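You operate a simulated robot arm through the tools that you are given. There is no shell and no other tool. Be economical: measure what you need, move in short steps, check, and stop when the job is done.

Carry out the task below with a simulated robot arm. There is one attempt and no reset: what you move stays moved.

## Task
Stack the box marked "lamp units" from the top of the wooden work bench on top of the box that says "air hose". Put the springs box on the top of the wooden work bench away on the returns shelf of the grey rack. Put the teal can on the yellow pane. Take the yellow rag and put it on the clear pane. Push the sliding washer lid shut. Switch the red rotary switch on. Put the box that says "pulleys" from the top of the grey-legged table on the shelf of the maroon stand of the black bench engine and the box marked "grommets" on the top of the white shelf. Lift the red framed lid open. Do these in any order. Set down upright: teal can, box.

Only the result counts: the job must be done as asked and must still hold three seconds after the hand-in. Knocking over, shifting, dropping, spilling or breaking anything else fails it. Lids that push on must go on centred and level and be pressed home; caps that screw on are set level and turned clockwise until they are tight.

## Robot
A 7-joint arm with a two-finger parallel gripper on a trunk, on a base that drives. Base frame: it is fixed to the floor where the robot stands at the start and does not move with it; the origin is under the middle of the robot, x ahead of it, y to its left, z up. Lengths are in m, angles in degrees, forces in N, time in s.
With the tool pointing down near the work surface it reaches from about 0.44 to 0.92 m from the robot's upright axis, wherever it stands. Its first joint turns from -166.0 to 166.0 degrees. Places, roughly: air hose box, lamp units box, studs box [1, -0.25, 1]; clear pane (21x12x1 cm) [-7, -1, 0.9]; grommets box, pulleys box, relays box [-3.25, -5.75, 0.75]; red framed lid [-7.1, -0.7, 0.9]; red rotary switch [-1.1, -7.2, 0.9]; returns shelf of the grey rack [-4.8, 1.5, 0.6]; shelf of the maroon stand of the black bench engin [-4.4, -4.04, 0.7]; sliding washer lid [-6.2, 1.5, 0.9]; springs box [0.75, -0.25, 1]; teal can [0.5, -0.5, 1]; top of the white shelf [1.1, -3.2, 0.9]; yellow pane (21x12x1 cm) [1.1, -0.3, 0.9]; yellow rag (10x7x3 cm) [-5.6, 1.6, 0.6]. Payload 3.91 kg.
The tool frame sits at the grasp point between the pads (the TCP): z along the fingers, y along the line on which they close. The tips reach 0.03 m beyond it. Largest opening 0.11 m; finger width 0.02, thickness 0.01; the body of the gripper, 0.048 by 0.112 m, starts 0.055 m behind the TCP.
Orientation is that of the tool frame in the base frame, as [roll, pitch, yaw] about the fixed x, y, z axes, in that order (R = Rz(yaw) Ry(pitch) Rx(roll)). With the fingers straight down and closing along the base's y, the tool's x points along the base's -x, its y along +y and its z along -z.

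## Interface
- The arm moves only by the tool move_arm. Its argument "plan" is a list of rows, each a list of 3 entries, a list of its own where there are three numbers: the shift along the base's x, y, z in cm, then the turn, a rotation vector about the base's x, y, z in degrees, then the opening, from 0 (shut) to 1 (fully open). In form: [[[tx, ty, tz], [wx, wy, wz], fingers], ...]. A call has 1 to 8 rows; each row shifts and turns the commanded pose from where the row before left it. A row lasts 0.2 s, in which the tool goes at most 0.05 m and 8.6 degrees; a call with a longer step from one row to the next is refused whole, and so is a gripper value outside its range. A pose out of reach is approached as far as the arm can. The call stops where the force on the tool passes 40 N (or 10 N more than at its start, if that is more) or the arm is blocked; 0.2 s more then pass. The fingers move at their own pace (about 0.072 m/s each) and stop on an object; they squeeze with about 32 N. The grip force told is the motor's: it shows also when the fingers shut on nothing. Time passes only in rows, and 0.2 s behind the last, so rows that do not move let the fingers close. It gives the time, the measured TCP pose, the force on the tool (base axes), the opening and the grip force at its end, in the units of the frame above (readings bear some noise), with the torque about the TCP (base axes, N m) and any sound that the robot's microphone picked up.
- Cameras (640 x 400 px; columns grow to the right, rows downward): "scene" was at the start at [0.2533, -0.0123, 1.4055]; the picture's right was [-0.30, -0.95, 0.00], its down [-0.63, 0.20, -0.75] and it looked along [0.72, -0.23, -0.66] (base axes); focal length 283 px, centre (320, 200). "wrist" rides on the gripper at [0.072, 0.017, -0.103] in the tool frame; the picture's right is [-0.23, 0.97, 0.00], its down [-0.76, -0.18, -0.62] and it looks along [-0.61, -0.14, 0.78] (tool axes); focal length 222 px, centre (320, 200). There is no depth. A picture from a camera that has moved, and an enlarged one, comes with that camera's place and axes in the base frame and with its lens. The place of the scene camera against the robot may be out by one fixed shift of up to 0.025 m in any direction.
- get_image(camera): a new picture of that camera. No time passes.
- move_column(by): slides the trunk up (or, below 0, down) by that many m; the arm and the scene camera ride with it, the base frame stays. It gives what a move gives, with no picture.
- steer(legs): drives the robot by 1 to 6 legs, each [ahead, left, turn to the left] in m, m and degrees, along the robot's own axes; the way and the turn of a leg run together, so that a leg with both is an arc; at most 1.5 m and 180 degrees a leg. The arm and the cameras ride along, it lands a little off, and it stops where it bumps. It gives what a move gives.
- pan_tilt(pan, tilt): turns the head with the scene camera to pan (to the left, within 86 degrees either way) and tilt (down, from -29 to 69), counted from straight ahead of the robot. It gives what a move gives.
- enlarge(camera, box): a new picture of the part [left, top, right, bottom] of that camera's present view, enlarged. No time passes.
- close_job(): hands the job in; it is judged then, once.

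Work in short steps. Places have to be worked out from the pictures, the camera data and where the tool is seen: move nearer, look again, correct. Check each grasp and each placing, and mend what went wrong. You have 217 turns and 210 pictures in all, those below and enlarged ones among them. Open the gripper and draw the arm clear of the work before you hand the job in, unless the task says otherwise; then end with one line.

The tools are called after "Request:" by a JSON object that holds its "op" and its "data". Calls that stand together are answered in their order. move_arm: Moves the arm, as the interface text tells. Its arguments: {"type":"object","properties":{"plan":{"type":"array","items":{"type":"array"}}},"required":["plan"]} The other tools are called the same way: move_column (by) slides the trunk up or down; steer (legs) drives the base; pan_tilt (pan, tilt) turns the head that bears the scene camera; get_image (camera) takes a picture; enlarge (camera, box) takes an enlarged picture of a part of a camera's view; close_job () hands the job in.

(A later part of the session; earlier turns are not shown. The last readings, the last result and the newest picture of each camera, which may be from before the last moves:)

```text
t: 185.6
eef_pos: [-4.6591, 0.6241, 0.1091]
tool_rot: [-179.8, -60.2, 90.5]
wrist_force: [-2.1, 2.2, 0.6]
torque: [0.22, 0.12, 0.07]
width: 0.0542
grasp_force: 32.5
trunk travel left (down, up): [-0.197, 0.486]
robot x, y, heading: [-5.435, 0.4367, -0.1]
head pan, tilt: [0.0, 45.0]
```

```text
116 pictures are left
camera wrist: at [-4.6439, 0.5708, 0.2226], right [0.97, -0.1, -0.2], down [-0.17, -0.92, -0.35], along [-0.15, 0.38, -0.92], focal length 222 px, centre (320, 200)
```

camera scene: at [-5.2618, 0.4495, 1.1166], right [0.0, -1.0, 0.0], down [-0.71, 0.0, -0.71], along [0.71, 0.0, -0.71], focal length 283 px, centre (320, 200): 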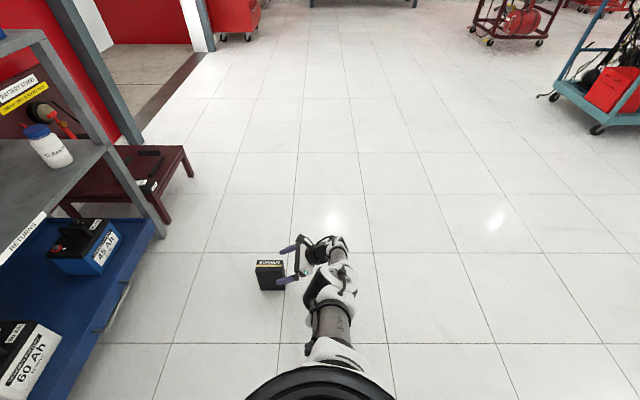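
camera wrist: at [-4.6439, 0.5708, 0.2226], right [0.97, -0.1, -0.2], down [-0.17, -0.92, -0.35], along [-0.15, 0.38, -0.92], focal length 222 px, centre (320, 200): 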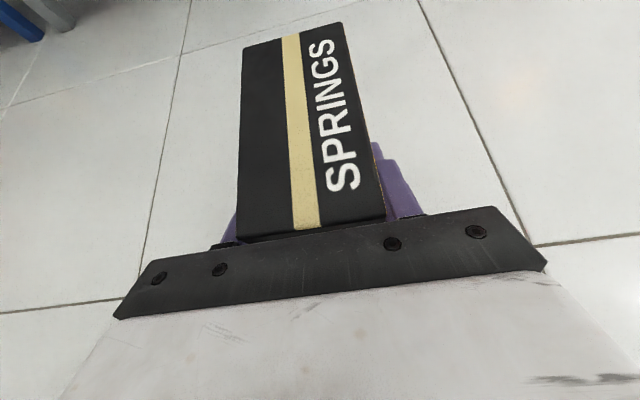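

Gripped well. Lift with the trunk and check.

Request:
{"op": "move_column", "data": {"by": 0.1}}

Request:
{"op": "move_column", "data": {"by": 0.38}}

Request:
{"op": "move_arm", "data": {"plan": [[[0, 0, 1], [0, 0, 0], 0], [[0, 0, 2.5], [0, 0, 0], 0], [[0, 0, 3], [0, 0, 0], 0], [[0, 0, 3], [0, 0, 0], 0], [[0, 0, 3], [0, 0, 0], 0], [[0, 0, 3], [0, 0, 0], 0], [[0, 0, 2], [0, 0, 0], 0], [[0, 0, 1], [0, 0, 0], 0]]}}

Request:
{"op": "pan_tilt", "data": {"pan": 45, "tilt": 35}}

Request:
{"op": "get_image", "data": {"camera": "scene"}}

Request:
{"op": "get_image", "data": {"camera": "wrist"}}

```text
t: 186.9
eef_pos: [-4.6599, 0.6245, 0.208]
tool_rot: [-179.9, -60.1, 90.2]
wrist_force: [-0.1, 0.4, -5.7]
torque: [-0.1, 0.0, 0.03]
width: 0.0545
grasp_force: 31.9
trunk travel left (down, up): [-0.297, 0.386]
robot x, y, heading: [-5.436, 0.4362, -0.0]
head pan, tilt: [0.0, 45.0]
```

```text
t: 190.6
eef_pos: [-4.6604, 0.6231, 0.5892]
tool_rot: [-179.9, -60.2, 90.4]
wrist_force: [-0.6, 0.1, -6.1]
torque: [-0.08, 0.0, -0.01]
width: 0.0541
grasp_force: 32.1
trunk travel left (down, up): [-0.677, 0.006]
robot x, y, heading: [-5.4369, 0.4354, 0.1]
head pan, tilt: [0.0, 45.0]
```

```text
t: 192.4
eef_pos: [-4.6595, 0.624, 0.773]
tool_rot: [-179.8, -60.1, 90.3]
wrist_force: [0.6, -0.8, -6.1]
torque: [-0.13, -0.03, 0.0]
width: 0.0542
grasp_force: 32.0
trunk travel left (down, up): [-0.677, 0.006]
robot x, y, heading: [-5.4367, 0.4371, 0.1]
head pan, tilt: [0.0, 45.0]
```

```text
t: 193.5
eef_pos: [-4.6609, 0.6244, 0.7733]
tool_rot: [-179.9, -60.3, 90.3]
wrist_force: [-0.5, -0.3, -5.5]
torque: [-0.11, -0.01, 0.01]
width: 0.0543
grasp_force: 31.7
trunk travel left (down, up): [-0.677, 0.006]
robot x, y, heading: [-5.4369, 0.4358, -0.0]
head pan, tilt: [45.0, 35.0]
```

```text
115 pictures are left
camera scene: at [-5.2009, 0.5118, 1.4913], right [0.71, -0.71, 0.0], down [-0.41, -0.41, -0.82], along [0.58, 0.58, -0.57], focal length 283 px, centre (320, 200)
```

scene: 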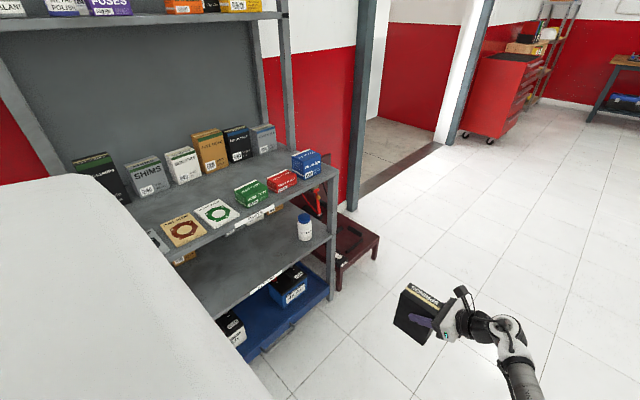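

```text
114 pictures are left
camera wrist: at [-4.6441, 0.5711, 0.8872], right [0.97, -0.11, -0.2], down [-0.17, -0.92, -0.35], along [-0.15, 0.38, -0.92], focal length 222 px, centre (320, 200)
```

wrist: 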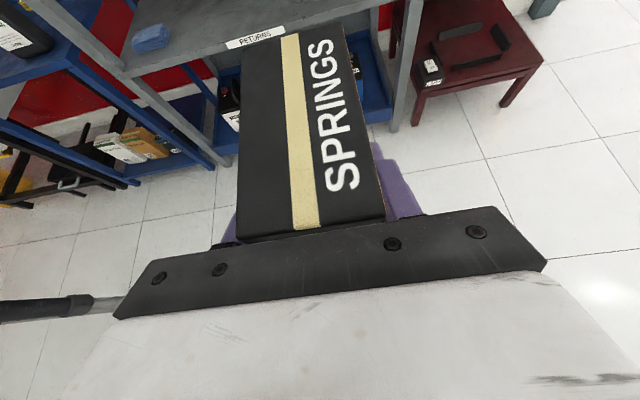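

Held. Shift base 0.27 m left toward the rack, then look from close to measure the shelf.

Request:
{"op": "steer", "data": {"legs": [[0, 0.27, 0]]}}

Request:
{"op": "get_image", "data": {"camera": "wrist"}}

Request:
{"op": "pan_tilt", "data": {"pan": 60, "tilt": 40}}

Request:
{"op": "get_image", "data": {"camera": "scene"}}

```text
t: 196.2
eef_pos: [-4.6613, 0.8981, 0.7736]
tool_rot: [-179.9, -60.0, 90.6]
wrist_force: [0.5, 0.4, -5.6]
torque: [-0.1, -0.04, 0.03]
width: 0.0543
grasp_force: 31.6
trunk travel left (down, up): [-0.677, 0.006]
robot x, y, heading: [-5.4315, 0.7065, 0.1]
head pan, tilt: [45.0, 35.0]
```

```text
113 pictures are left
camera wrist: at [-4.6452, 0.8446, 0.8872], right [0.97, -0.1, -0.2], down [-0.17, -0.92, -0.35], along [-0.15, 0.37, -0.92], focal length 222 px, centre (320, 200)
```

wrist: 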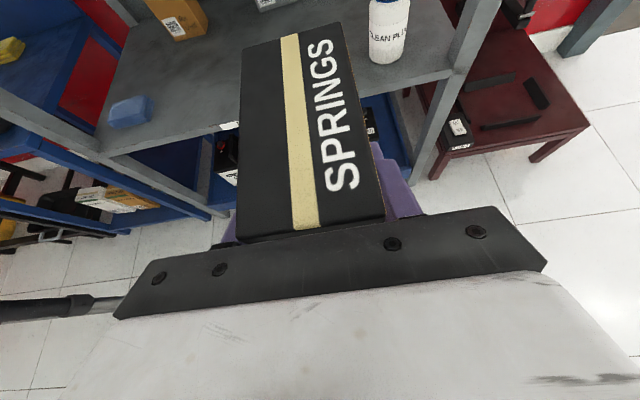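

```text
t: 197.0
eef_pos: [-4.6621, 0.897, 0.7736]
tool_rot: [-179.9, -60.1, 90.4]
wrist_force: [0.3, -0.3, -4.7]
torque: [-0.11, 0.02, 0.0]
width: 0.0543
grasp_force: 31.5
trunk travel left (down, up): [-0.677, 0.006]
robot x, y, heading: [-5.4394, 0.707, 0.3]
head pan, tilt: [60.0, 40.0]
```

```text
112 pictures are left
camera scene: at [-5.2216, 0.7946, 1.4838], right [0.87, -0.5, 0.0], down [-0.32, -0.56, -0.77], along [0.38, 0.66, -0.64], focal length 283 px, centre (320, 200)
```

scene: 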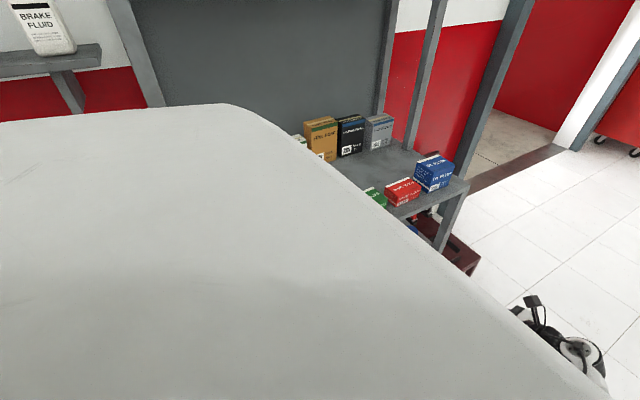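

Triangulated: shelf surface z≈0.56, front edge y≈1.17, free spot around x≈-4.80. Move x over and lower to z≈0.695 in front of the shelf.

Request:
{"op": "move_arm", "data": {"plan": [[[-1.5, 0, -1], [0, 0, 0], 0], [[-2.5, 0, -2], [0, 0, 0], 0], [[-3, 0, -2], [0, 0, 0], 0], [[-3, 0, -1.5], [0, 0, 0], 0], [[-2.5, 0, -1], [0, 0, 0], 0], [[-1.4, 1.5, -0.3], [0, 0, 0], 0], [[0, 3, 0], [0, 0, 0], 0], [[0, 3, 0], [0, 0, 0], 0]]}}

Request:
{"op": "get_image", "data": {"camera": "wrist"}}

```text
t: 198.8
eef_pos: [-4.8023, 0.9736, 0.6953]
tool_rot: [-179.9, -60.1, 90.5]
wrist_force: [0.8, -0.1, -6.1]
torque: [-0.11, -0.04, -0.04]
width: 0.0543
grasp_force: 31.9
trunk travel left (down, up): [-0.677, 0.006]
robot x, y, heading: [-5.4365, 0.7079, 0.0]
head pan, tilt: [60.0, 40.0]
```

```text
111 pictures are left
camera wrist: at [-4.7853, 0.9203, 0.8089], right [0.97, -0.1, -0.2], down [-0.17, -0.92, -0.35], along [-0.15, 0.37, -0.92], focal length 222 px, centre (320, 200)
```

wrist: 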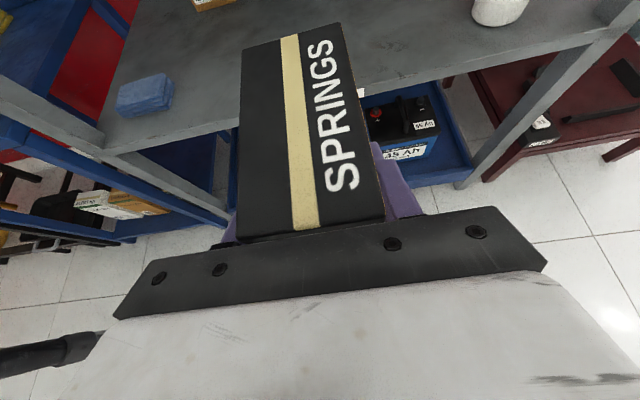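

Advance inward; box bottom ≈0.588 should clear the shelf by ~3 cm.

Request:
{"op": "move_arm", "data": {"plan": [[[0, 2, 0], [0, 0, 0], 0], [[0, 2.5, 0], [0, 0, 0], 0], [[0, 2.5, 0], [0, 0, 0], 0], [[0, 2.5, 0], [0, 0, 0], 0], [[0, 2.5, 0], [0, 0, 0], 0], [[0, 2.5, 0], [0, 0, 0], 0], [[0, 1.5, 0], [0, 0, 0], 0]]}}

Request:
{"op": "get_image", "data": {"camera": "wrist"}}

Request:
{"op": "pan_tilt", "data": {"pan": 30, "tilt": 45}}

Request:
{"op": "get_image", "data": {"camera": "scene"}}

```text
t: 200.4
eef_pos: [-4.8013, 1.1321, 0.6968]
tool_rot: [-179.9, -60.1, 90.5]
wrist_force: [0.6, -0.3, -4.7]
torque: [-0.1, 0.03, -0.01]
width: 0.0542
grasp_force: 32.0
trunk travel left (down, up): [-0.677, 0.006]
robot x, y, heading: [-5.4348, 0.7052, 0.2]
head pan, tilt: [60.0, 40.0]
```

```text
110 pictures are left
camera wrist: at [-4.7848, 1.0792, 0.81], right [0.97, -0.1, -0.2], down [-0.17, -0.92, -0.35], along [-0.15, 0.37, -0.92], focal length 222 px, centre (320, 200)
```

wrist: 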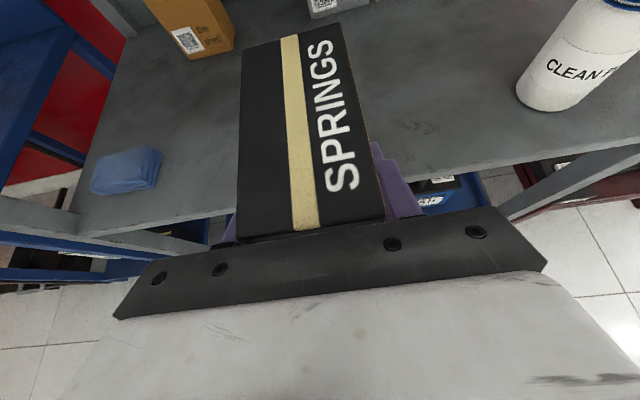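

```text
t: 201.3
eef_pos: [-4.8013, 1.1327, 0.6966]
tool_rot: [-180.0, -60.1, 90.5]
wrist_force: [0.1, -0.2, -5.5]
torque: [-0.1, 0.03, 0.03]
width: 0.0541
grasp_force: 31.9
trunk travel left (down, up): [-0.677, 0.006]
robot x, y, heading: [-5.437, 0.7078, -0.1]
head pan, tilt: [30.0, 45.0]
```

```text
109 pictures are left
camera scene: at [-5.1937, 0.762, 1.4766], right [0.5, -0.86, 0.0], down [-0.61, -0.36, -0.71], along [0.61, 0.36, -0.71], focal length 283 px, centre (320, 200)
```

scene: 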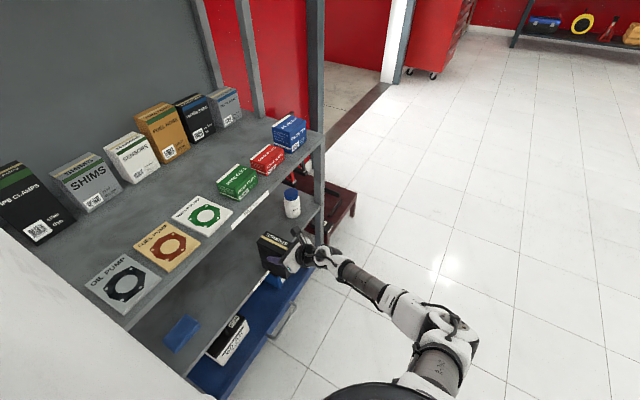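

Clear. Continue 13 cm in.

Request:
{"op": "move_arm", "data": {"plan": [[[0, 2, 0], [0, 0, 0], 0], [[0, 2.5, 0], [0, 0, 0], 0], [[0, 2.5, 0], [0, 0, 0], 0], [[0, 2.5, 0], [0, 0, 0], 0], [[0, 2.2, 0], [0, 0, 0], 0], [[0, 1.5, 0], [0, 0, 0], 0]]}}

Request:
{"op": "get_image", "data": {"camera": "wrist"}}

Request:
{"op": "enlarge", "data": {"camera": "scene", "box": [160, 180, 400, 340]}}

```text
t: 202.7
eef_pos: [-4.8005, 1.2648, 0.6948]
tool_rot: [-180.0, -60.1, 90.6]
wrist_force: [-0.3, -0.1, -5.0]
torque: [-0.09, 0.01, 0.04]
width: 0.0543
grasp_force: 32.7
trunk travel left (down, up): [-0.677, 0.006]
robot x, y, heading: [-5.436, 0.7059, 0.1]
head pan, tilt: [30.0, 45.0]
```

```text
108 pictures are left
camera wrist: at [-4.7838, 1.2111, 0.8089], right [0.97, -0.1, -0.2], down [-0.17, -0.92, -0.35], along [-0.15, 0.37, -0.92], focal length 222 px, centre (320, 200)
```

wrist: 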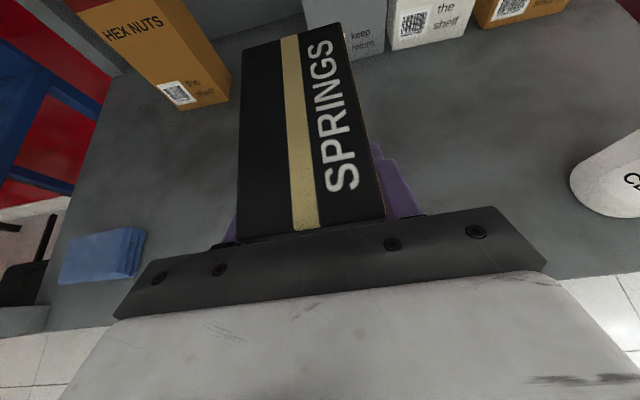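

```text
2.50 times, centred on (280, 260) of scene
camera zoom: at [-5.1938, 0.7623, 1.4765], right [0.5, -0.86, 0.0], down [-0.61, -0.36, -0.71], along [0.61, 0.36, -0.71], focal length 707 px, centre (420, 50)
```

zoom: 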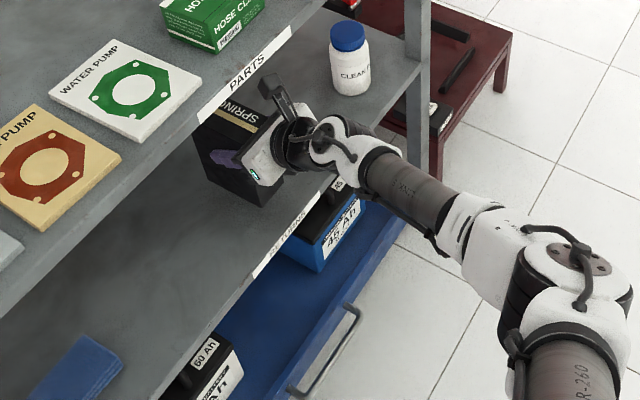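

Box is within the shelf. Lower gently to contact.

Request:
{"op": "move_arm", "data": {"plan": [[[0, 0, -0.8], [0, 0, 0], 0], [[0, 0, -0.6], [0, 0, 0], 0], [[0, 0, 0], [0, 0, 0], 0]]}}

Request:
{"op": "move_arm", "data": {"plan": [[[0, 0, -0.3], [0, 0, 0], 0], [[0, 0, -0.3], [0, 0, 0], 0], [[0, 0, 0], [0, 0, 0], 0]]}}

Request:
{"op": "move_arm", "data": {"plan": [[[0, 0, -0.3], [0, 0, 0], 0], [[0, 0, 0], [0, 0, 0], 0]]}}

Request:
{"op": "move_arm", "data": {"plan": [[[0, 0, -0.3], [0, 0, 0], 0], [[0, 0, 0], [0, 0, 0], 0]]}}

```text
t: 203.5
eef_pos: [-4.8011, 1.2633, 0.6816]
tool_rot: [-180.0, -60.1, 90.5]
wrist_force: [1.5, -0.2, -6.2]
torque: [-0.11, -0.01, -0.01]
width: 0.0544
grasp_force: 31.6
trunk travel left (down, up): [-0.677, 0.006]
robot x, y, heading: [-5.4373, 0.7054, 0.1]
head pan, tilt: [30.0, 45.0]
```

```text
t: 204.3
eef_pos: [-4.7994, 1.2648, 0.6751]
tool_rot: [-179.8, -60.1, 90.5]
wrist_force: [0.5, 0.1, -4.9]
torque: [-0.07, 0.02, 0.0]
width: 0.0542
grasp_force: 31.8
trunk travel left (down, up): [-0.677, 0.006]
robot x, y, heading: [-5.4373, 0.7051, 0.5]
head pan, tilt: [30.0, 45.0]
```

```text
t: 204.9
eef_pos: [-4.8016, 1.2651, 0.672]
tool_rot: [-179.7, -60.1, 90.5]
wrist_force: [0.2, 0.0, -5.7]
torque: [-0.08, -0.04, 0.0]
width: 0.0544
grasp_force: 32.0
trunk travel left (down, up): [-0.677, 0.006]
robot x, y, heading: [-5.4369, 0.7059, 0.4]
head pan, tilt: [30.0, 45.0]
```

```text
t: 205.5
eef_pos: [-4.8013, 1.2656, 0.6692]
tool_rot: [-179.9, -60.1, 90.6]
wrist_force: [-0.1, -0.6, -5.5]
torque: [-0.09, 0.03, -0.01]
width: 0.054
grasp_force: 31.9
trunk travel left (down, up): [-0.677, 0.006]
robot x, y, heading: [-5.4366, 0.7054, 0.4]
head pan, tilt: [30.0, 45.0]
```

Request:
{"op": "move_arm", "data": {"plan": [[[0, 0, -0.3], [0, 0, 0], 0], [[0, 0, 0], [0, 0, 0], 0]]}}

Request:
{"op": "move_arm", "data": {"plan": [[[0, 0, -0.3], [0, 0, 0], 0], [[0, 0, 0], [0, 0, 0], 0]]}}

Request:
{"op": "move_arm", "data": {"plan": [[[0, 0, -0.3], [0, 0, 0], 0], [[0, 0, 0], [0, 0, 0], 0]]}}

Request:
{"op": "enlarge", "data": {"camera": "scene", "box": [220, 200, 340, 300]}}

```text
t: 206.1
eef_pos: [-4.8016, 1.2641, 0.6663]
tool_rot: [-179.8, -60.1, 90.5]
wrist_force: [-0.5, -0.3, -5.3]
torque: [-0.11, -0.05, 0.02]
width: 0.0545
grasp_force: 32.1
trunk travel left (down, up): [-0.677, 0.006]
robot x, y, heading: [-5.4371, 0.7098, 0.2]
head pan, tilt: [30.0, 45.0]
```

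```text
t: 206.7
eef_pos: [-4.8003, 1.264, 0.663]
tool_rot: [-180.0, -60.0, 90.5]
wrist_force: [-1.9, 0.4, -4.8]
torque: [-0.1, 0.02, 0.03]
width: 0.0543
grasp_force: 31.7
trunk travel left (down, up): [-0.677, 0.006]
robot x, y, heading: [-5.4384, 0.7043, 0.4]
head pan, tilt: [30.0, 45.0]
```

```text
t: 207.3
eef_pos: [-4.8003, 1.2636, 0.6611]
tool_rot: [-179.8, -60.2, 90.6]
wrist_force: [-0.2, 0.4, -5.6]
torque: [-0.12, 0.0, 0.04]
width: 0.0544
grasp_force: 31.6
trunk travel left (down, up): [-0.677, 0.006]
robot x, y, heading: [-5.4374, 0.7075, 0.3]
head pan, tilt: [30.0, 45.0]
```

```text
4.00 times, centred on (280, 250) of scene
camera zoom: at [-5.1937, 0.762, 1.4765], right [0.5, -0.86, 0.0], down [-0.61, -0.36, -0.71], along [0.61, 0.36, -0.71], focal length 1131 px, centre (480, 0)
```

zoom: 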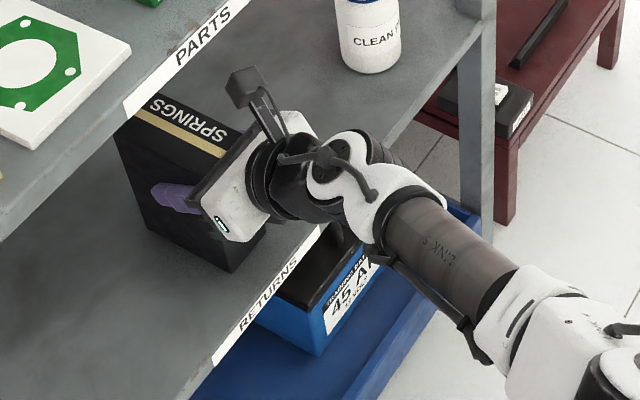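

Request:
{"op": "move_arm", "data": {"plan": [[[0, 0, -0.4], [0, 0, 0], 0], [[0, 0, 0], [0, 0, 0], 0]]}}

Request:
{"op": "move_arm", "data": {"plan": [[[0, 0, -0.3], [0, 0, 0], 0], [[0, 0, 0], [0, 0, 0], 0]]}}

Request:
{"op": "move_arm", "data": {"plan": [[[0, 0, -0.3], [0, 0, 0], 0], [[0, 0, 0], [0, 0, 0], 0]]}}

Request:
{"op": "move_arm", "data": {"plan": [[[0, 0, -0.3], [0, 0, 0], 0], [[0, 0, 0], [0, 0, 0], 0]]}}

```text
t: 207.9
eef_pos: [-4.8007, 1.265, 0.6595]
tool_rot: [179.9, -60.1, 90.7]
wrist_force: [0.8, 1.4, 0.1]
torque: [0.41, -0.29, -0.01]
width: 0.054
grasp_force: 32.0
trunk travel left (down, up): [-0.677, 0.006]
robot x, y, heading: [-5.4371, 0.7077, 0.1]
head pan, tilt: [30.0, 45.0]
```

```text
t: 208.5
eef_pos: [-4.8001, 1.2648, 0.6594]
tool_rot: [179.7, -60.5, 90.7]
wrist_force: [-2.7, -5.1, 22.2]
torque: [-0.72, 0.4, 0.39]
width: 0.0542
grasp_force: 32.0
trunk travel left (down, up): [-0.677, 0.006]
robot x, y, heading: [-5.4391, 0.709, 0.1]
head pan, tilt: [30.0, 45.0]
```

```text
t: 209.1
eef_pos: [-4.8013, 1.265, 0.6557]
tool_rot: [179.7, -60.5, 90.8]
wrist_force: [1.2, 2.6, 32.0]
torque: [-0.02, 0.44, -0.04]
width: 0.0538
grasp_force: 32.3
trunk travel left (down, up): [-0.677, 0.006]
robot x, y, heading: [-5.4402, 0.7069, 0.5]
head pan, tilt: [30.0, 45.0]
```

```text
t: 209.7
eef_pos: [-4.8014, 1.2637, 0.6512]
tool_rot: [179.9, -60.3, 90.8]
wrist_force: [2.6, 1.1, 31.4]
torque: [0.07, 0.18, -0.14]
width: 0.0543
grasp_force: 31.6
trunk travel left (down, up): [-0.677, 0.006]
robot x, y, heading: [-5.4361, 0.7052, 0.3]
head pan, tilt: [30.0, 45.0]
```

Seated. Open and withdraw outward.

Request:
{"op": "move_arm", "data": {"plan": [[[0, 0, 0.4], [0, 0, 0], 0], [[0, 0, 0], [0, 0, 0], 0.9], [[0, 0, 0], [0, 0, 0], 0.9], [[0, -1.5, 0.8], [0, 0, 0], 1], [[0, -3, 0.8], [0, 0, 0], 1], [[0, -4, 0.8], [0, 0, 0], 1], [[0, -4.5, 0], [0, 0, 0], 1], [[0, -4.5, 0], [0, 0, 0], 1]]}}

Request:
{"op": "move_arm", "data": {"plan": [[[0, -4.5, 0], [0, 0, 0], 1], [[0, -4.5, 0], [0, 0, 0], 1], [[0, -4.5, 0], [0, 0, 0], 1], [[0, -4.5, 0], [0, 0, 0], 1]]}}

Request:
{"op": "get_image", "data": {"camera": "wrist"}}

Request:
{"op": "get_image", "data": {"camera": "scene"}}

```text
t: 211.5
eef_pos: [-4.8002, 1.0906, 0.6754]
tool_rot: [-179.8, -60.2, 90.6]
wrist_force: [-0.6, 0.5, 0.2]
torque: [0.02, 0.0, -0.02]
width: 0.1097
grasp_force: 0.0
trunk travel left (down, up): [-0.677, 0.006]
robot x, y, heading: [-5.4369, 0.7056, 0.0]
head pan, tilt: [30.0, 45.0]
```

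```text
t: 212.5
eef_pos: [-4.8036, 0.9101, 0.6751]
tool_rot: [-180.0, -60.2, 90.7]
wrist_force: [0.0, 0.3, 0.2]
torque: [0.01, -0.03, -0.01]
width: 0.1101
grasp_force: 0.2
trunk travel left (down, up): [-0.677, 0.006]
robot x, y, heading: [-5.4357, 0.7044, 0.5]
head pan, tilt: [30.0, 45.0]
```

```text
105 pictures are left
camera wrist: at [-4.7871, 0.857, 0.7888], right [0.98, -0.1, -0.2], down [-0.17, -0.92, -0.35], along [-0.15, 0.37, -0.92], focal length 222 px, centre (320, 200)
```

wrist: 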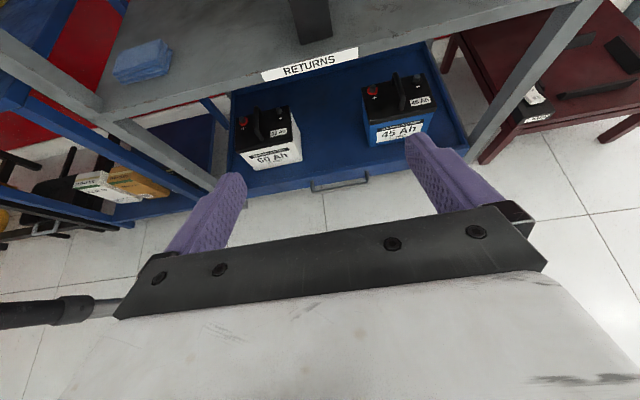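

```text
104 pictures are left
camera scene: at [-5.1944, 0.7613, 1.4767], right [0.5, -0.86, 0.0], down [-0.61, -0.36, -0.71], along [0.61, 0.36, -0.71], focal length 283 px, centre (320, 200)
```

scene: 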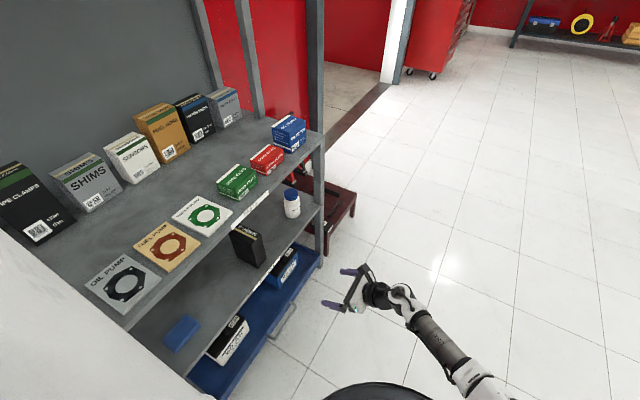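

Springs box stands on the returns shelf. Now retract: make the tool vertical and raise it, then back off and face the blue table/washer.

Request:
{"op": "move_arm", "data": {"plan": [[[0, -2, 4], [-7.5, 0, 0], 1], [[0, -2, 4], [-7.5, 0, 0], 1], [[0, 0, 4], [-7.5, 0, 0], 1], [[0, 0, 4], [-7.5, 0, 0], 1], [[0, 0, 4], [-7.5, 0, 0], 1], [[0, 0, 4], [-7.5, 0, 0], 1], [[0, 0, 4], [-7.5, 0, 0], 1], [[0, 0, 4], [-7.5, 0, 0], 1]]}}

Request:
{"op": "steer", "data": {"legs": [[0, -0.45, 0], [0, 0, 90], [0, 0.2, 0]]}}

Request:
{"op": "pan_tilt", "data": {"pan": 20, "tilt": 40}}

Request:
{"op": "get_image", "data": {"camera": "scene"}}

```text
t: 214.3
eef_pos: [-4.8, 0.8687, 0.997]
tool_rot: [-179.3, 0.0, 90.2]
wrist_force: [-0.2, -0.2, 0.1]
torque: [-0.01, -0.04, -0.01]
width: 0.1099
grasp_force: 0.0
trunk travel left (down, up): [-0.677, 0.006]
robot x, y, heading: [-5.4383, 0.7088, 0.3]
head pan, tilt: [30.0, 45.0]
```

```text
t: 224.0
eef_pos: [-5.7812, 0.9016, 0.9966]
tool_rot: [-179.4, -0.1, 178.9]
wrist_force: [-0.5, 0.1, 0.8]
torque: [0.01, -0.02, 0.03]
width: 0.11
grasp_force: 0.0
trunk travel left (down, up): [-0.677, 0.006]
robot x, y, heading: [-5.637, 0.2611, 88.9]
head pan, tilt: [30.0, 45.0]
```

```text
t: 224.7
eef_pos: [-5.7805, 0.9012, 0.9972]
tool_rot: [-179.4, -0.1, 178.8]
wrist_force: [-0.6, 0.3, -0.8]
torque: [0.02, -0.01, -0.02]
width: 0.1099
grasp_force: 0.1
trunk travel left (down, up): [-0.677, 0.006]
robot x, y, heading: [-5.6328, 0.261, 88.8]
head pan, tilt: [20.0, 40.0]
```

```text
103 pictures are left
camera scene: at [-5.6551, 0.5227, 1.4839], right [0.95, 0.32, 0.0], down [0.21, -0.61, -0.77], along [-0.25, 0.72, -0.64], focal length 283 px, centre (320, 200)
```

scene: 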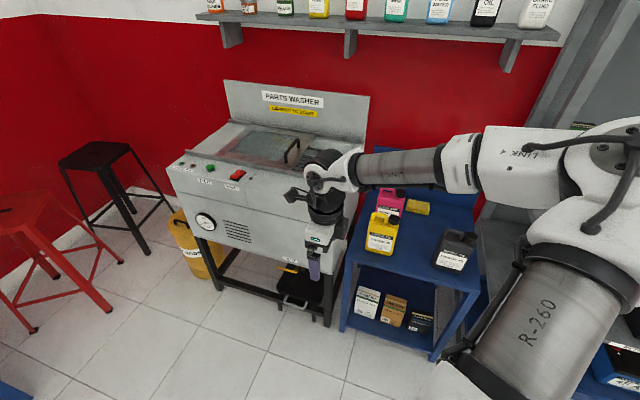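

Rag ≈(-5.55, 1.59). I'll raise the tool and reposition the base to about (-5.9, 0.8), heading ~66°, so the elbow keeps clear of the rack.

Request:
{"op": "move_arm", "data": {"plan": [[[0, -1, 4], [0, 0, 0], 1], [[0, -1, 4], [0, 0, 0], 1], [[0, -1, 4], [0, 0, 0], 1], [[0, -1, 3], [0, 0, 0], 1]]}}

Request:
{"op": "steer", "data": {"legs": [[0, 0.27, -23], [0.35, 0.14, 0]]}}

Request:
{"op": "pan_tilt", "data": {"pan": 0, "tilt": 45}}

Request:
{"op": "get_image", "data": {"camera": "scene"}}

Request:
{"op": "get_image", "data": {"camera": "wrist"}}

```text
t: 225.7
eef_pos: [-5.7791, 0.8619, 1.1457]
tool_rot: [-179.3, -0.2, 178.8]
wrist_force: [-0.5, 0.7, 0.8]
torque: [-0.03, 0.02, -0.01]
width: 0.1099
grasp_force: 0.1
trunk travel left (down, up): [-0.677, 0.006]
robot x, y, heading: [-5.6346, 0.2635, 88.9]
head pan, tilt: [20.0, 40.0]
```

```text
t: 230.4
eef_pos: [-5.7724, 1.301, 1.1456]
tool_rot: [-179.5, 0.0, 155.4]
wrist_force: [0.2, -0.2, 0.1]
torque: [-0.02, 0.05, 0.03]
width: 0.1098
grasp_force: 0.0
trunk travel left (down, up): [-0.677, 0.006]
robot x, y, heading: [-5.877, 0.6885, 65.5]
head pan, tilt: [20.0, 40.0]
```

```text
t: 231.2
eef_pos: [-5.7725, 1.3, 1.146]
tool_rot: [-179.4, -0.1, 155.4]
wrist_force: [-0.2, 0.2, 0.5]
torque: [0.01, 0.02, 0.01]
width: 0.11
grasp_force: 0.1
trunk travel left (down, up): [-0.677, 0.006]
robot x, y, heading: [-5.8791, 0.6916, 65.4]
head pan, tilt: [0.0, 45.0]
```

```text
102 pictures are left
camera scene: at [-5.7704, 0.9313, 1.4767], right [0.91, -0.42, 0.0], down [-0.29, -0.64, -0.71], along [0.29, 0.64, -0.71], focal length 283 px, centre (320, 200)
```

scene: 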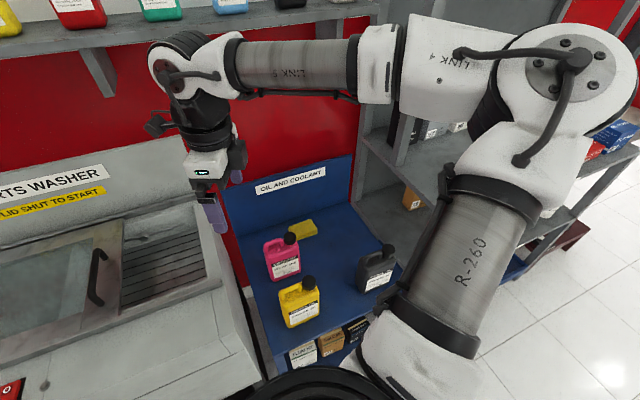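

```text
101 pictures are left
camera wrist: at [-5.8315, 1.3471, 1.2486], right [0.61, 0.79, -0.01], down [0.62, -0.47, 0.62], along [0.49, -0.39, -0.78], focal length 222 px, centre (320, 200)
```

wrist: 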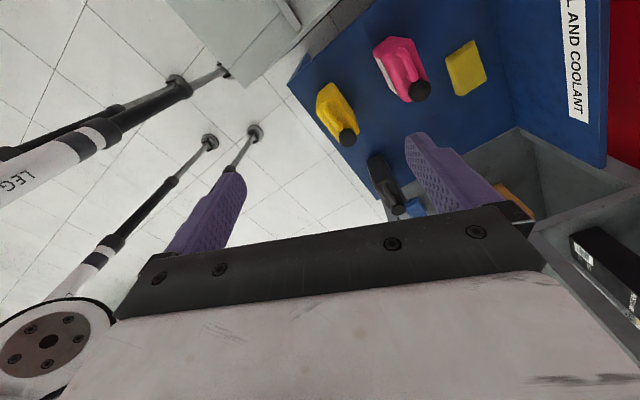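

Rag centre ≈(-5.541, 1.572), long side along x. Extend the arm toward it at height, yaw to 180°, then drive 8 cm ahead.

Request:
{"op": "move_arm", "data": {"plan": [[[3.3, 3.3, 0], [0.6, 0, 4.1], 1], [[3.3, 3.3, 0], [0, 0, 4.1], 1], [[3.3, 3.3, 0], [0, 0, 4.1], 1], [[3.3, 3.3, 0], [0, 0, 4.1], 1], [[3.3, 3.3, 0], [0, 0, 4.1], 1], [[3.3, 3.3, 0], [0, 0, 4.1], 1]]}}

Request:
{"op": "get_image", "data": {"camera": "scene"}}

Request:
{"op": "get_image", "data": {"camera": "wrist"}}

```text
t: 232.6
eef_pos: [-5.577, 1.4997, 1.1458]
tool_rot: [-180.0, -0.4, -179.8]
wrist_force: [0.5, -0.2, -0.2]
torque: [-0.05, 0.01, -0.02]
width: 0.11
grasp_force: 0.1
trunk travel left (down, up): [-0.677, 0.006]
robot x, y, heading: [-5.8774, 0.6934, 65.3]
head pan, tilt: [0.0, 45.0]
```

```text
100 pictures are left
camera scene: at [-5.7704, 0.9321, 1.4765], right [0.91, -0.42, 0.0], down [-0.29, -0.64, -0.71], along [0.29, 0.64, -0.71], focal length 283 px, centre (320, 200)
```

scene: 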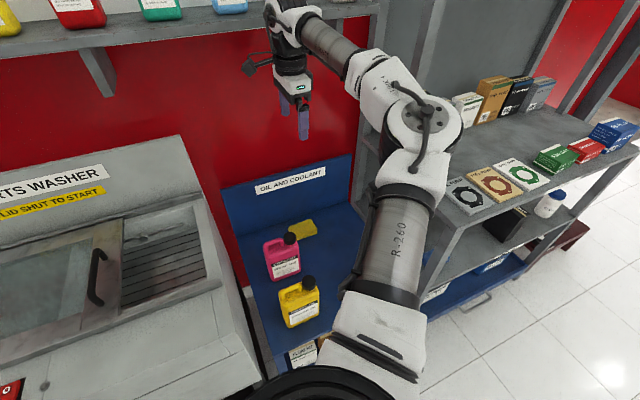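

```text
99 pictures are left
camera wrist: at [-5.6487, 1.5161, 1.2489], right [0.23, 0.97, 0.0], down [0.77, -0.18, 0.62], along [0.6, -0.14, -0.79], focal length 222 px, centre (320, 200)
```

wrist: 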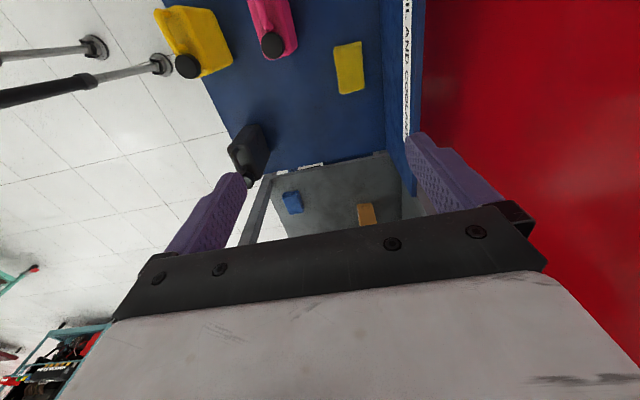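

Lower the trunk 0.15 first (wrist away from the wall shelf), then drive 9 cm ahead.

Request:
{"op": "move_column", "data": {"by": -0.15}}

Request:
{"op": "move_arm", "data": {"plan": [[[0, 0, -4], [0, 0, 0], 0.9], [[0, 0, -4], [0, 0, 0], 0.9], [[0, 0, -4], [0, 0, 0], 0.9]]}}

Request:
{"op": "steer", "data": {"legs": [[0.09, 0, 0]]}}

Request:
{"op": "get_image", "data": {"camera": "scene"}}

Request:
{"op": "get_image", "data": {"camera": "wrist"}}

```text
t: 234.4
eef_pos: [-5.5753, 1.4994, 0.9972]
tool_rot: [-179.9, -0.5, -179.9]
wrist_force: [0.1, 0.6, -0.2]
torque: [0.0, -0.02, -0.04]
width: 0.1099
grasp_force: 0.1
trunk travel left (down, up): [-0.527, 0.156]
robot x, y, heading: [-5.8786, 0.6913, 65.8]
head pan, tilt: [0.0, 45.0]
```

```text
t: 235.2
eef_pos: [-5.5752, 1.4985, 0.8767]
tool_rot: [179.9, -0.4, -180.0]
wrist_force: [-0.3, 0.0, 0.2]
torque: [-0.01, -0.01, 0.0]
width: 0.0991
grasp_force: 0.0
trunk travel left (down, up): [-0.527, 0.156]
robot x, y, heading: [-5.8771, 0.69, 65.3]
head pan, tilt: [0.0, 45.0]
```

```text
t: 236.3
eef_pos: [-5.538, 1.5786, 0.8766]
tool_rot: [-179.9, -0.4, -180.0]
wrist_force: [-0.3, -0.1, 0.0]
torque: [-0.02, 0.01, -0.02]
width: 0.0991
grasp_force: 0.0
trunk travel left (down, up): [-0.527, 0.156]
robot x, y, heading: [-5.8424, 0.7679, 65.2]
head pan, tilt: [0.0, 45.0]
```

```text
98 pictures are left
camera scene: at [-5.7328, 1.0134, 1.3264], right [0.91, -0.42, 0.0], down [-0.29, -0.64, -0.71], along [0.29, 0.64, -0.71], focal length 283 px, centre (320, 200)
```

scene: 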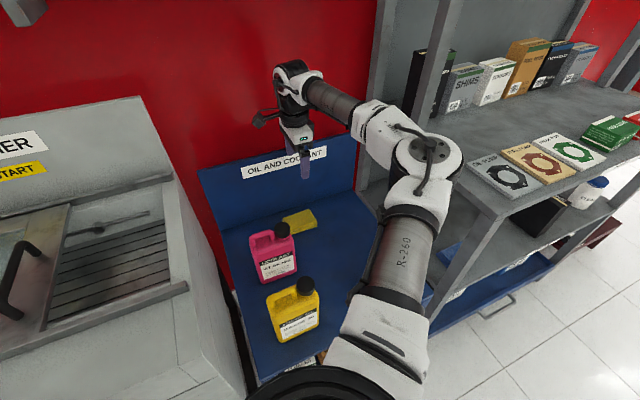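

```text
97 pictures are left
camera wrist: at [-5.6104, 1.5968, 0.9798], right [0.23, 0.97, 0.0], down [0.77, -0.18, 0.62], along [0.6, -0.14, -0.79], focal length 222 px, centre (320, 200)
```

wrist: 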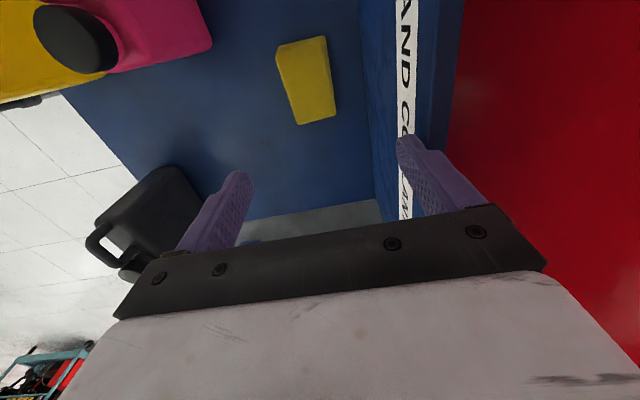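

Rag at ≈(-5.55, 1.565). Descend partway and check the elbow vs. the black bottle.

Request:
{"op": "move_arm", "data": {"plan": [[[-0.6, -0.7, -4], [0, 0, 0], 0.9], [[-0.6, -0.7, -4], [0, 0, 0], 0.9], [[0, 0, -4], [0, 0, 0], 0.9], [[0, 0, -4], [0, 0, 0], 0.9]]}}

Request:
{"op": "get_image", "data": {"camera": "scene"}}

Request:
{"op": "get_image", "data": {"camera": "wrist"}}

```text
t: 237.3
eef_pos: [-5.5488, 1.5654, 0.7173]
tool_rot: [180.0, -0.4, -180.0]
wrist_force: [0.0, -0.1, 0.2]
torque: [0.0, 0.01, 0.0]
width: 0.099
grasp_force: 0.0
trunk travel left (down, up): [-0.527, 0.156]
robot x, y, heading: [-5.8414, 0.7696, 65.6]
head pan, tilt: [0.0, 45.0]
```

```text
96 pictures are left
camera scene: at [-5.7331, 1.0129, 1.3266], right [0.91, -0.42, 0.0], down [-0.29, -0.64, -0.71], along [0.29, 0.64, -0.71], focal length 283 px, centre (320, 200)
```

scene: 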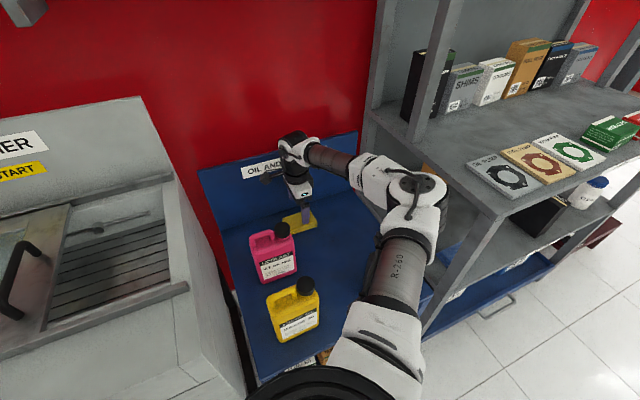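

```text
95 pictures are left
camera wrist: at [-5.6214, 1.5826, 0.8196], right [0.23, 0.97, 0.0], down [0.77, -0.18, 0.62], along [0.6, -0.14, -0.79], focal length 222 px, centre (320, 200)
```

wrist: 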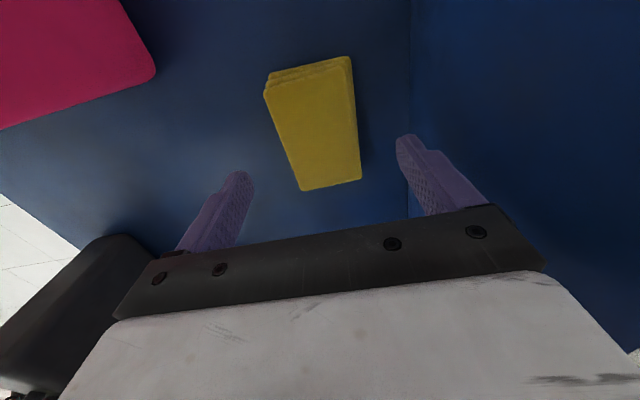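

Raise the trunk 6 cm (higher elbow) and descend onto the rag.

Request:
{"op": "move_column", "data": {"by": 0.06}}

Request:
{"op": "move_arm", "data": {"plan": [[[0, 0, -4], [0, 0, 0], 0.85], [[0, 0, -4], [0, 0, 0], 0.85], [[0, 0, -4], [0, 0, 0], 0.85], [[0, 0, -2.5], [0, 0, 0], 0.85], [[0, 0, 0], [0, 0, 0], 0.85]]}}

Request:
{"op": "get_image", "data": {"camera": "wrist"}}

Request:
{"op": "enlarge", "data": {"camera": "scene", "box": [220, 100, 480, 320]}}

```text
t: 238.3
eef_pos: [-5.5491, 1.565, 0.7766]
tool_rot: [-180.0, -0.4, -179.9]
wrist_force: [-0.4, 0.6, -1.1]
torque: [0.0, -0.02, 0.0]
width: 0.099
grasp_force: 0.2
trunk travel left (down, up): [-0.587, 0.096]
robot x, y, heading: [-5.8401, 0.7707, 65.4]
head pan, tilt: [0.0, 45.0]
```

```text
t: 239.3
eef_pos: [-5.5472, 1.5692, 0.6498]
tool_rot: [179.5, -0.4, -179.9]
wrist_force: [-4.8, -6.5, 25.6]
torque: [-1.6, -0.13, -0.2]
width: 0.0972
grasp_force: 3.8
trunk travel left (down, up): [-0.587, 0.096]
robot x, y, heading: [-5.843, 0.7713, 65.7]
head pan, tilt: [0.0, 45.0]
stopped in row 4: the force on the tool passed its limit at 60 N (the readings are from after the stop); the commanded pose is now the measured one
```

```text
94 pictures are left
camera wrist: at [-5.6206, 1.5859, 0.7538], right [0.23, 0.97, 0.01], down [0.77, -0.18, 0.62], along [0.6, -0.14, -0.79], focal length 222 px, centre (320, 200)
```

wrist: 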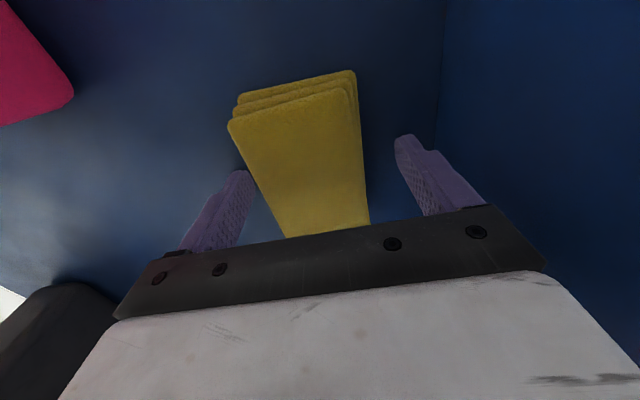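

```text
1.82 times, centred on (350, 210) of scene
camera zoom: at [-5.7336, 1.0119, 1.3873], right [0.91, -0.42, 0.0], down [-0.29, -0.64, -0.71], along [0.29, 0.64, -0.71], focal length 514 px, centre (266, 182)
```

zoom: 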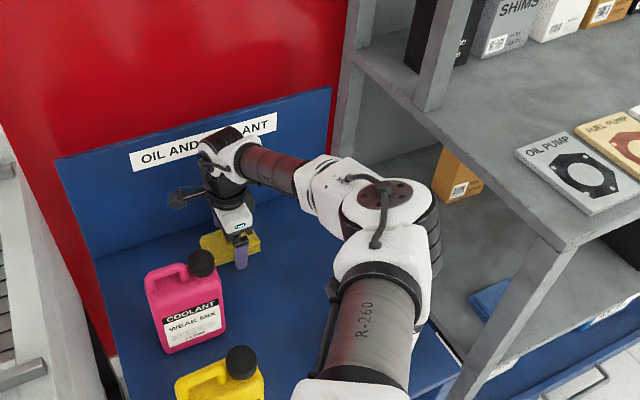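

Finger tips touched the table (z≈0.62). Lift 6 mm and close on the rag.

Request:
{"op": "move_arm", "data": {"plan": [[[0, -0.2, 0.7], [0, 0, 0], 0.85], [[0, 0, 0], [0, 0, 0], 0.85], [[0, 0, 0], [0, 0, 0], 0], [[0, 0, 0], [0, 0, 0], 0], [[0, 0, 0], [0, 0, 0], 0], [[0, 0, 0], [0, 0, 0], 0]]}}

Request:
{"op": "move_arm", "data": {"plan": [[[0, 0, 0.5], [0, 0, 0], 0], [[0, 0, 1], [0, 0, 0], 0], [[0, 0, 2], [0, 0, 0], 0], [[0, 0, 3], [0, 0, 0], 0], [[0, 0, 4], [0, 0, 0], 0], [[0, 0, 4], [0, 0, 0], 0], [[0, 0, 4], [0, 0, 0], 0]]}}

Request:
{"op": "get_image", "data": {"camera": "wrist"}}

```text
t: 240.7
eef_pos: [-5.547, 1.5667, 0.6542]
tool_rot: [179.5, -0.4, 180.0]
wrist_force: [-0.2, -0.5, 0.4]
torque: [0.0, -0.01, 0.0]
width: 0.0641
grasp_force: 32.0
trunk travel left (down, up): [-0.587, 0.096]
robot x, y, heading: [-5.843, 0.7711, 65.4]
head pan, tilt: [0.0, 45.0]
```

```text
t: 242.3
eef_pos: [-5.546, 1.5679, 0.8399]
tool_rot: [179.6, -0.5, -180.0]
wrist_force: [-0.4, -0.2, -0.4]
torque: [0.01, 0.0, -0.01]
width: 0.0639
grasp_force: 32.5
trunk travel left (down, up): [-0.587, 0.096]
robot x, y, heading: [-5.8419, 0.7674, 65.1]
head pan, tilt: [0.0, 45.0]
```

```text
92 pictures are left
camera wrist: at [-5.6201, 1.5834, 0.9432], right [0.23, 0.97, 0.0], down [0.77, -0.18, 0.62], along [0.6, -0.14, -0.79], focal length 222 px, centre (320, 200)
```

wrist: 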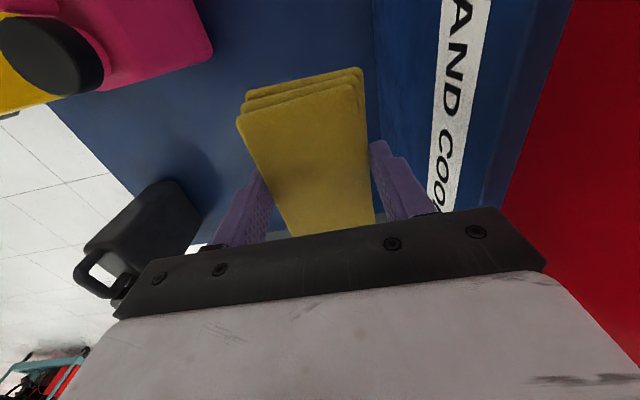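

Rag held. Raise a bit, back away 0.7 m, then raise the arm fully.

Request:
{"op": "move_arm", "data": {"plan": [[[0, 0, 2], [0, 0, 0], 0], [[0, 0, 4], [0, 0, 0], 0], [[0, 0, 3], [0, 0, 0], 0]]}}

Request:
{"op": "steer", "data": {"legs": [[-0.75, 0, 0]]}}

Request:
{"op": "move_column", "data": {"by": 0.09}}

Request:
{"op": "move_arm", "data": {"plan": [[[-1.5, -3.5, 3], [0, 0, 0], 0], [[-1.5, -3.5, 3], [0, 0, 0], 0], [[-1.5, -3.5, 3], [0, 0, 0], 0], [[-1.5, -3.5, 3], [0, 0, 0], 0], [[-1.5, -3.5, 3], [0, 0, 0], 0], [[-1.5, -3.5, 3], [0, 0, 0], 0], [[-1.5, -3.5, 3], [0, 0, 0], 0]]}}

Request:
{"op": "pan_tilt", "data": {"pan": 86, "tilt": 25}}

Request:
{"op": "get_image", "data": {"camera": "scene"}}

```text
t: 243.1
eef_pos: [-5.5477, 1.5671, 0.9289]
tool_rot: [179.6, -0.4, -180.0]
wrist_force: [0.2, -0.1, -1.2]
torque: [-0.02, 0.03, 0.02]
width: 0.064
grasp_force: 32.0
trunk travel left (down, up): [-0.587, 0.096]
robot x, y, heading: [-5.8422, 0.7713, 65.3]
head pan, tilt: [0.0, 45.0]
```

```text
t: 247.2
eef_pos: [-5.8651, 0.8798, 0.9287]
tool_rot: [179.6, -0.4, -179.9]
wrist_force: [0.3, -0.1, -0.4]
torque: [-0.02, 0.01, -0.02]
width: 0.0639
grasp_force: 31.7
trunk travel left (down, up): [-0.587, 0.096]
robot x, y, heading: [-6.1544, 0.0833, 65.5]
head pan, tilt: [0.0, 45.0]
```

```text
t: 248.4
eef_pos: [-5.8633, 0.8791, 1.0188]
tool_rot: [179.6, -0.3, -179.9]
wrist_force: [0.5, -0.8, -0.4]
torque: [-0.04, -0.05, -0.05]
width: 0.0639
grasp_force: 32.2
trunk travel left (down, up): [-0.677, 0.006]
robot x, y, heading: [-6.1531, 0.0829, 65.3]
head pan, tilt: [0.0, 45.0]
```

```text
t: 250.0
eef_pos: [-5.967, 0.635, 1.2309]
tool_rot: [179.7, -0.3, -179.9]
wrist_force: [-0.1, 0.3, -0.2]
torque: [0.01, 0.02, 0.02]
width: 0.064
grasp_force: 32.3
trunk travel left (down, up): [-0.677, 0.006]
robot x, y, heading: [-6.1601, 0.0808, 65.5]
head pan, tilt: [0.0, 45.0]
```

```text
t: 251.6
eef_pos: [-5.9684, 0.6343, 1.2291]
tool_rot: [179.6, -0.4, -179.8]
wrist_force: [-0.4, -0.2, -0.9]
torque: [0.0, 0.01, 0.0]
width: 0.0641
grasp_force: 32.6
trunk travel left (down, up): [-0.677, 0.006]
robot x, y, heading: [-6.1576, 0.0826, 65.3]
head pan, tilt: [85.9, 25.0]
```

```text
91 pictures are left
camera scene: at [-6.1627, 0.2948, 1.5072], right [0.48, 0.88, 0.0], down [0.37, -0.2, -0.91], along [-0.8, 0.43, -0.42], focal length 283 px, centre (320, 200)
```

scene: 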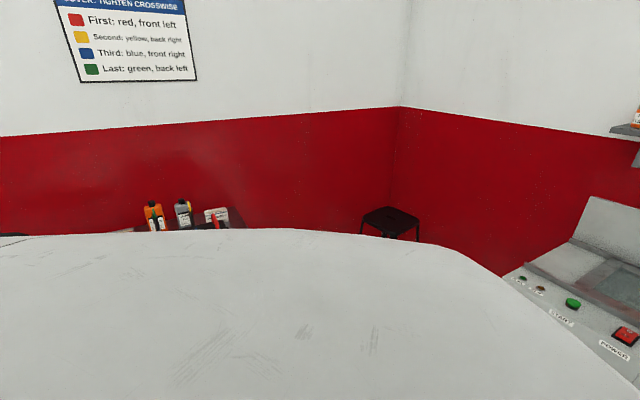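

Turn left to face the far wall bench.

Request:
{"op": "steer", "data": {"legs": [[0, 0, 115]]}}

Request:
{"op": "pan_tilt", "data": {"pan": 40, "tilt": 35}}

Request:
{"op": "get_image", "data": {"camera": "scene"}}

```text
t: 256.9
eef_pos: [-6.734, 0.0223, 1.229]
tool_rot: [179.6, -0.5, -65.2]
wrist_force: [-0.2, -0.1, -1.2]
torque: [0.03, 0.01, -0.03]
width: 0.0642
grasp_force: 31.8
trunk travel left (down, up): [-0.677, 0.006]
robot x, y, heading: [-6.1543, 0.0852, -179.7]
head pan, tilt: [85.9, 25.0]
```

```text
t: 258.1
eef_pos: [-6.7355, 0.0216, 1.2298]
tool_rot: [179.5, -0.4, -65.2]
wrist_force: [0.0, 0.0, -0.5]
torque: [-0.02, -0.03, 0.0]
width: 0.0638
grasp_force: 32.0
trunk travel left (down, up): [-0.677, 0.006]
robot x, y, heading: [-6.1563, 0.0828, -179.9]
head pan, tilt: [40.0, 35.0]
```

```text
90 pictures are left
camera scene: at [-6.3896, 0.0383, 1.4915], right [-0.65, 0.76, 0.0], down [0.44, 0.37, -0.82], along [-0.62, -0.53, -0.57], focal length 283 px, centre (320, 200)
```

scene: 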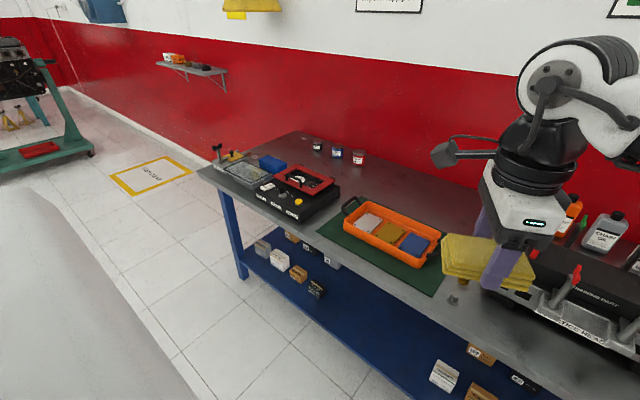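

Request:
{"op": "enlarge", "data": {"camera": "scene", "box": [190, 120, 450, 290]}}

```text
2.35 times, centred on (320, 205) of scene
camera zoom: at [-6.3896, 0.0383, 1.4915], right [-0.65, 0.76, 0.0], down [0.44, 0.37, -0.82], along [-0.62, -0.53, -0.57], focal length 665 px, centre (320, 188)
```

zoom: 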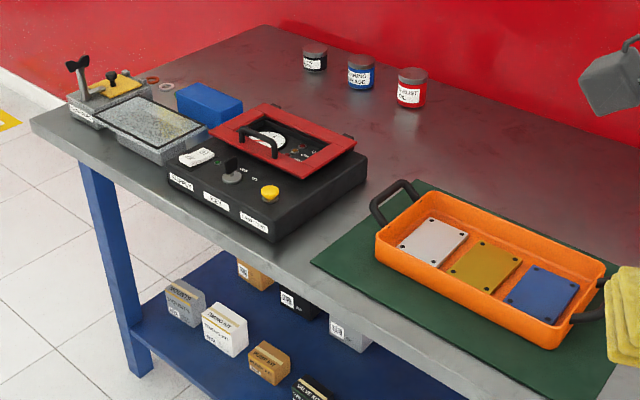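

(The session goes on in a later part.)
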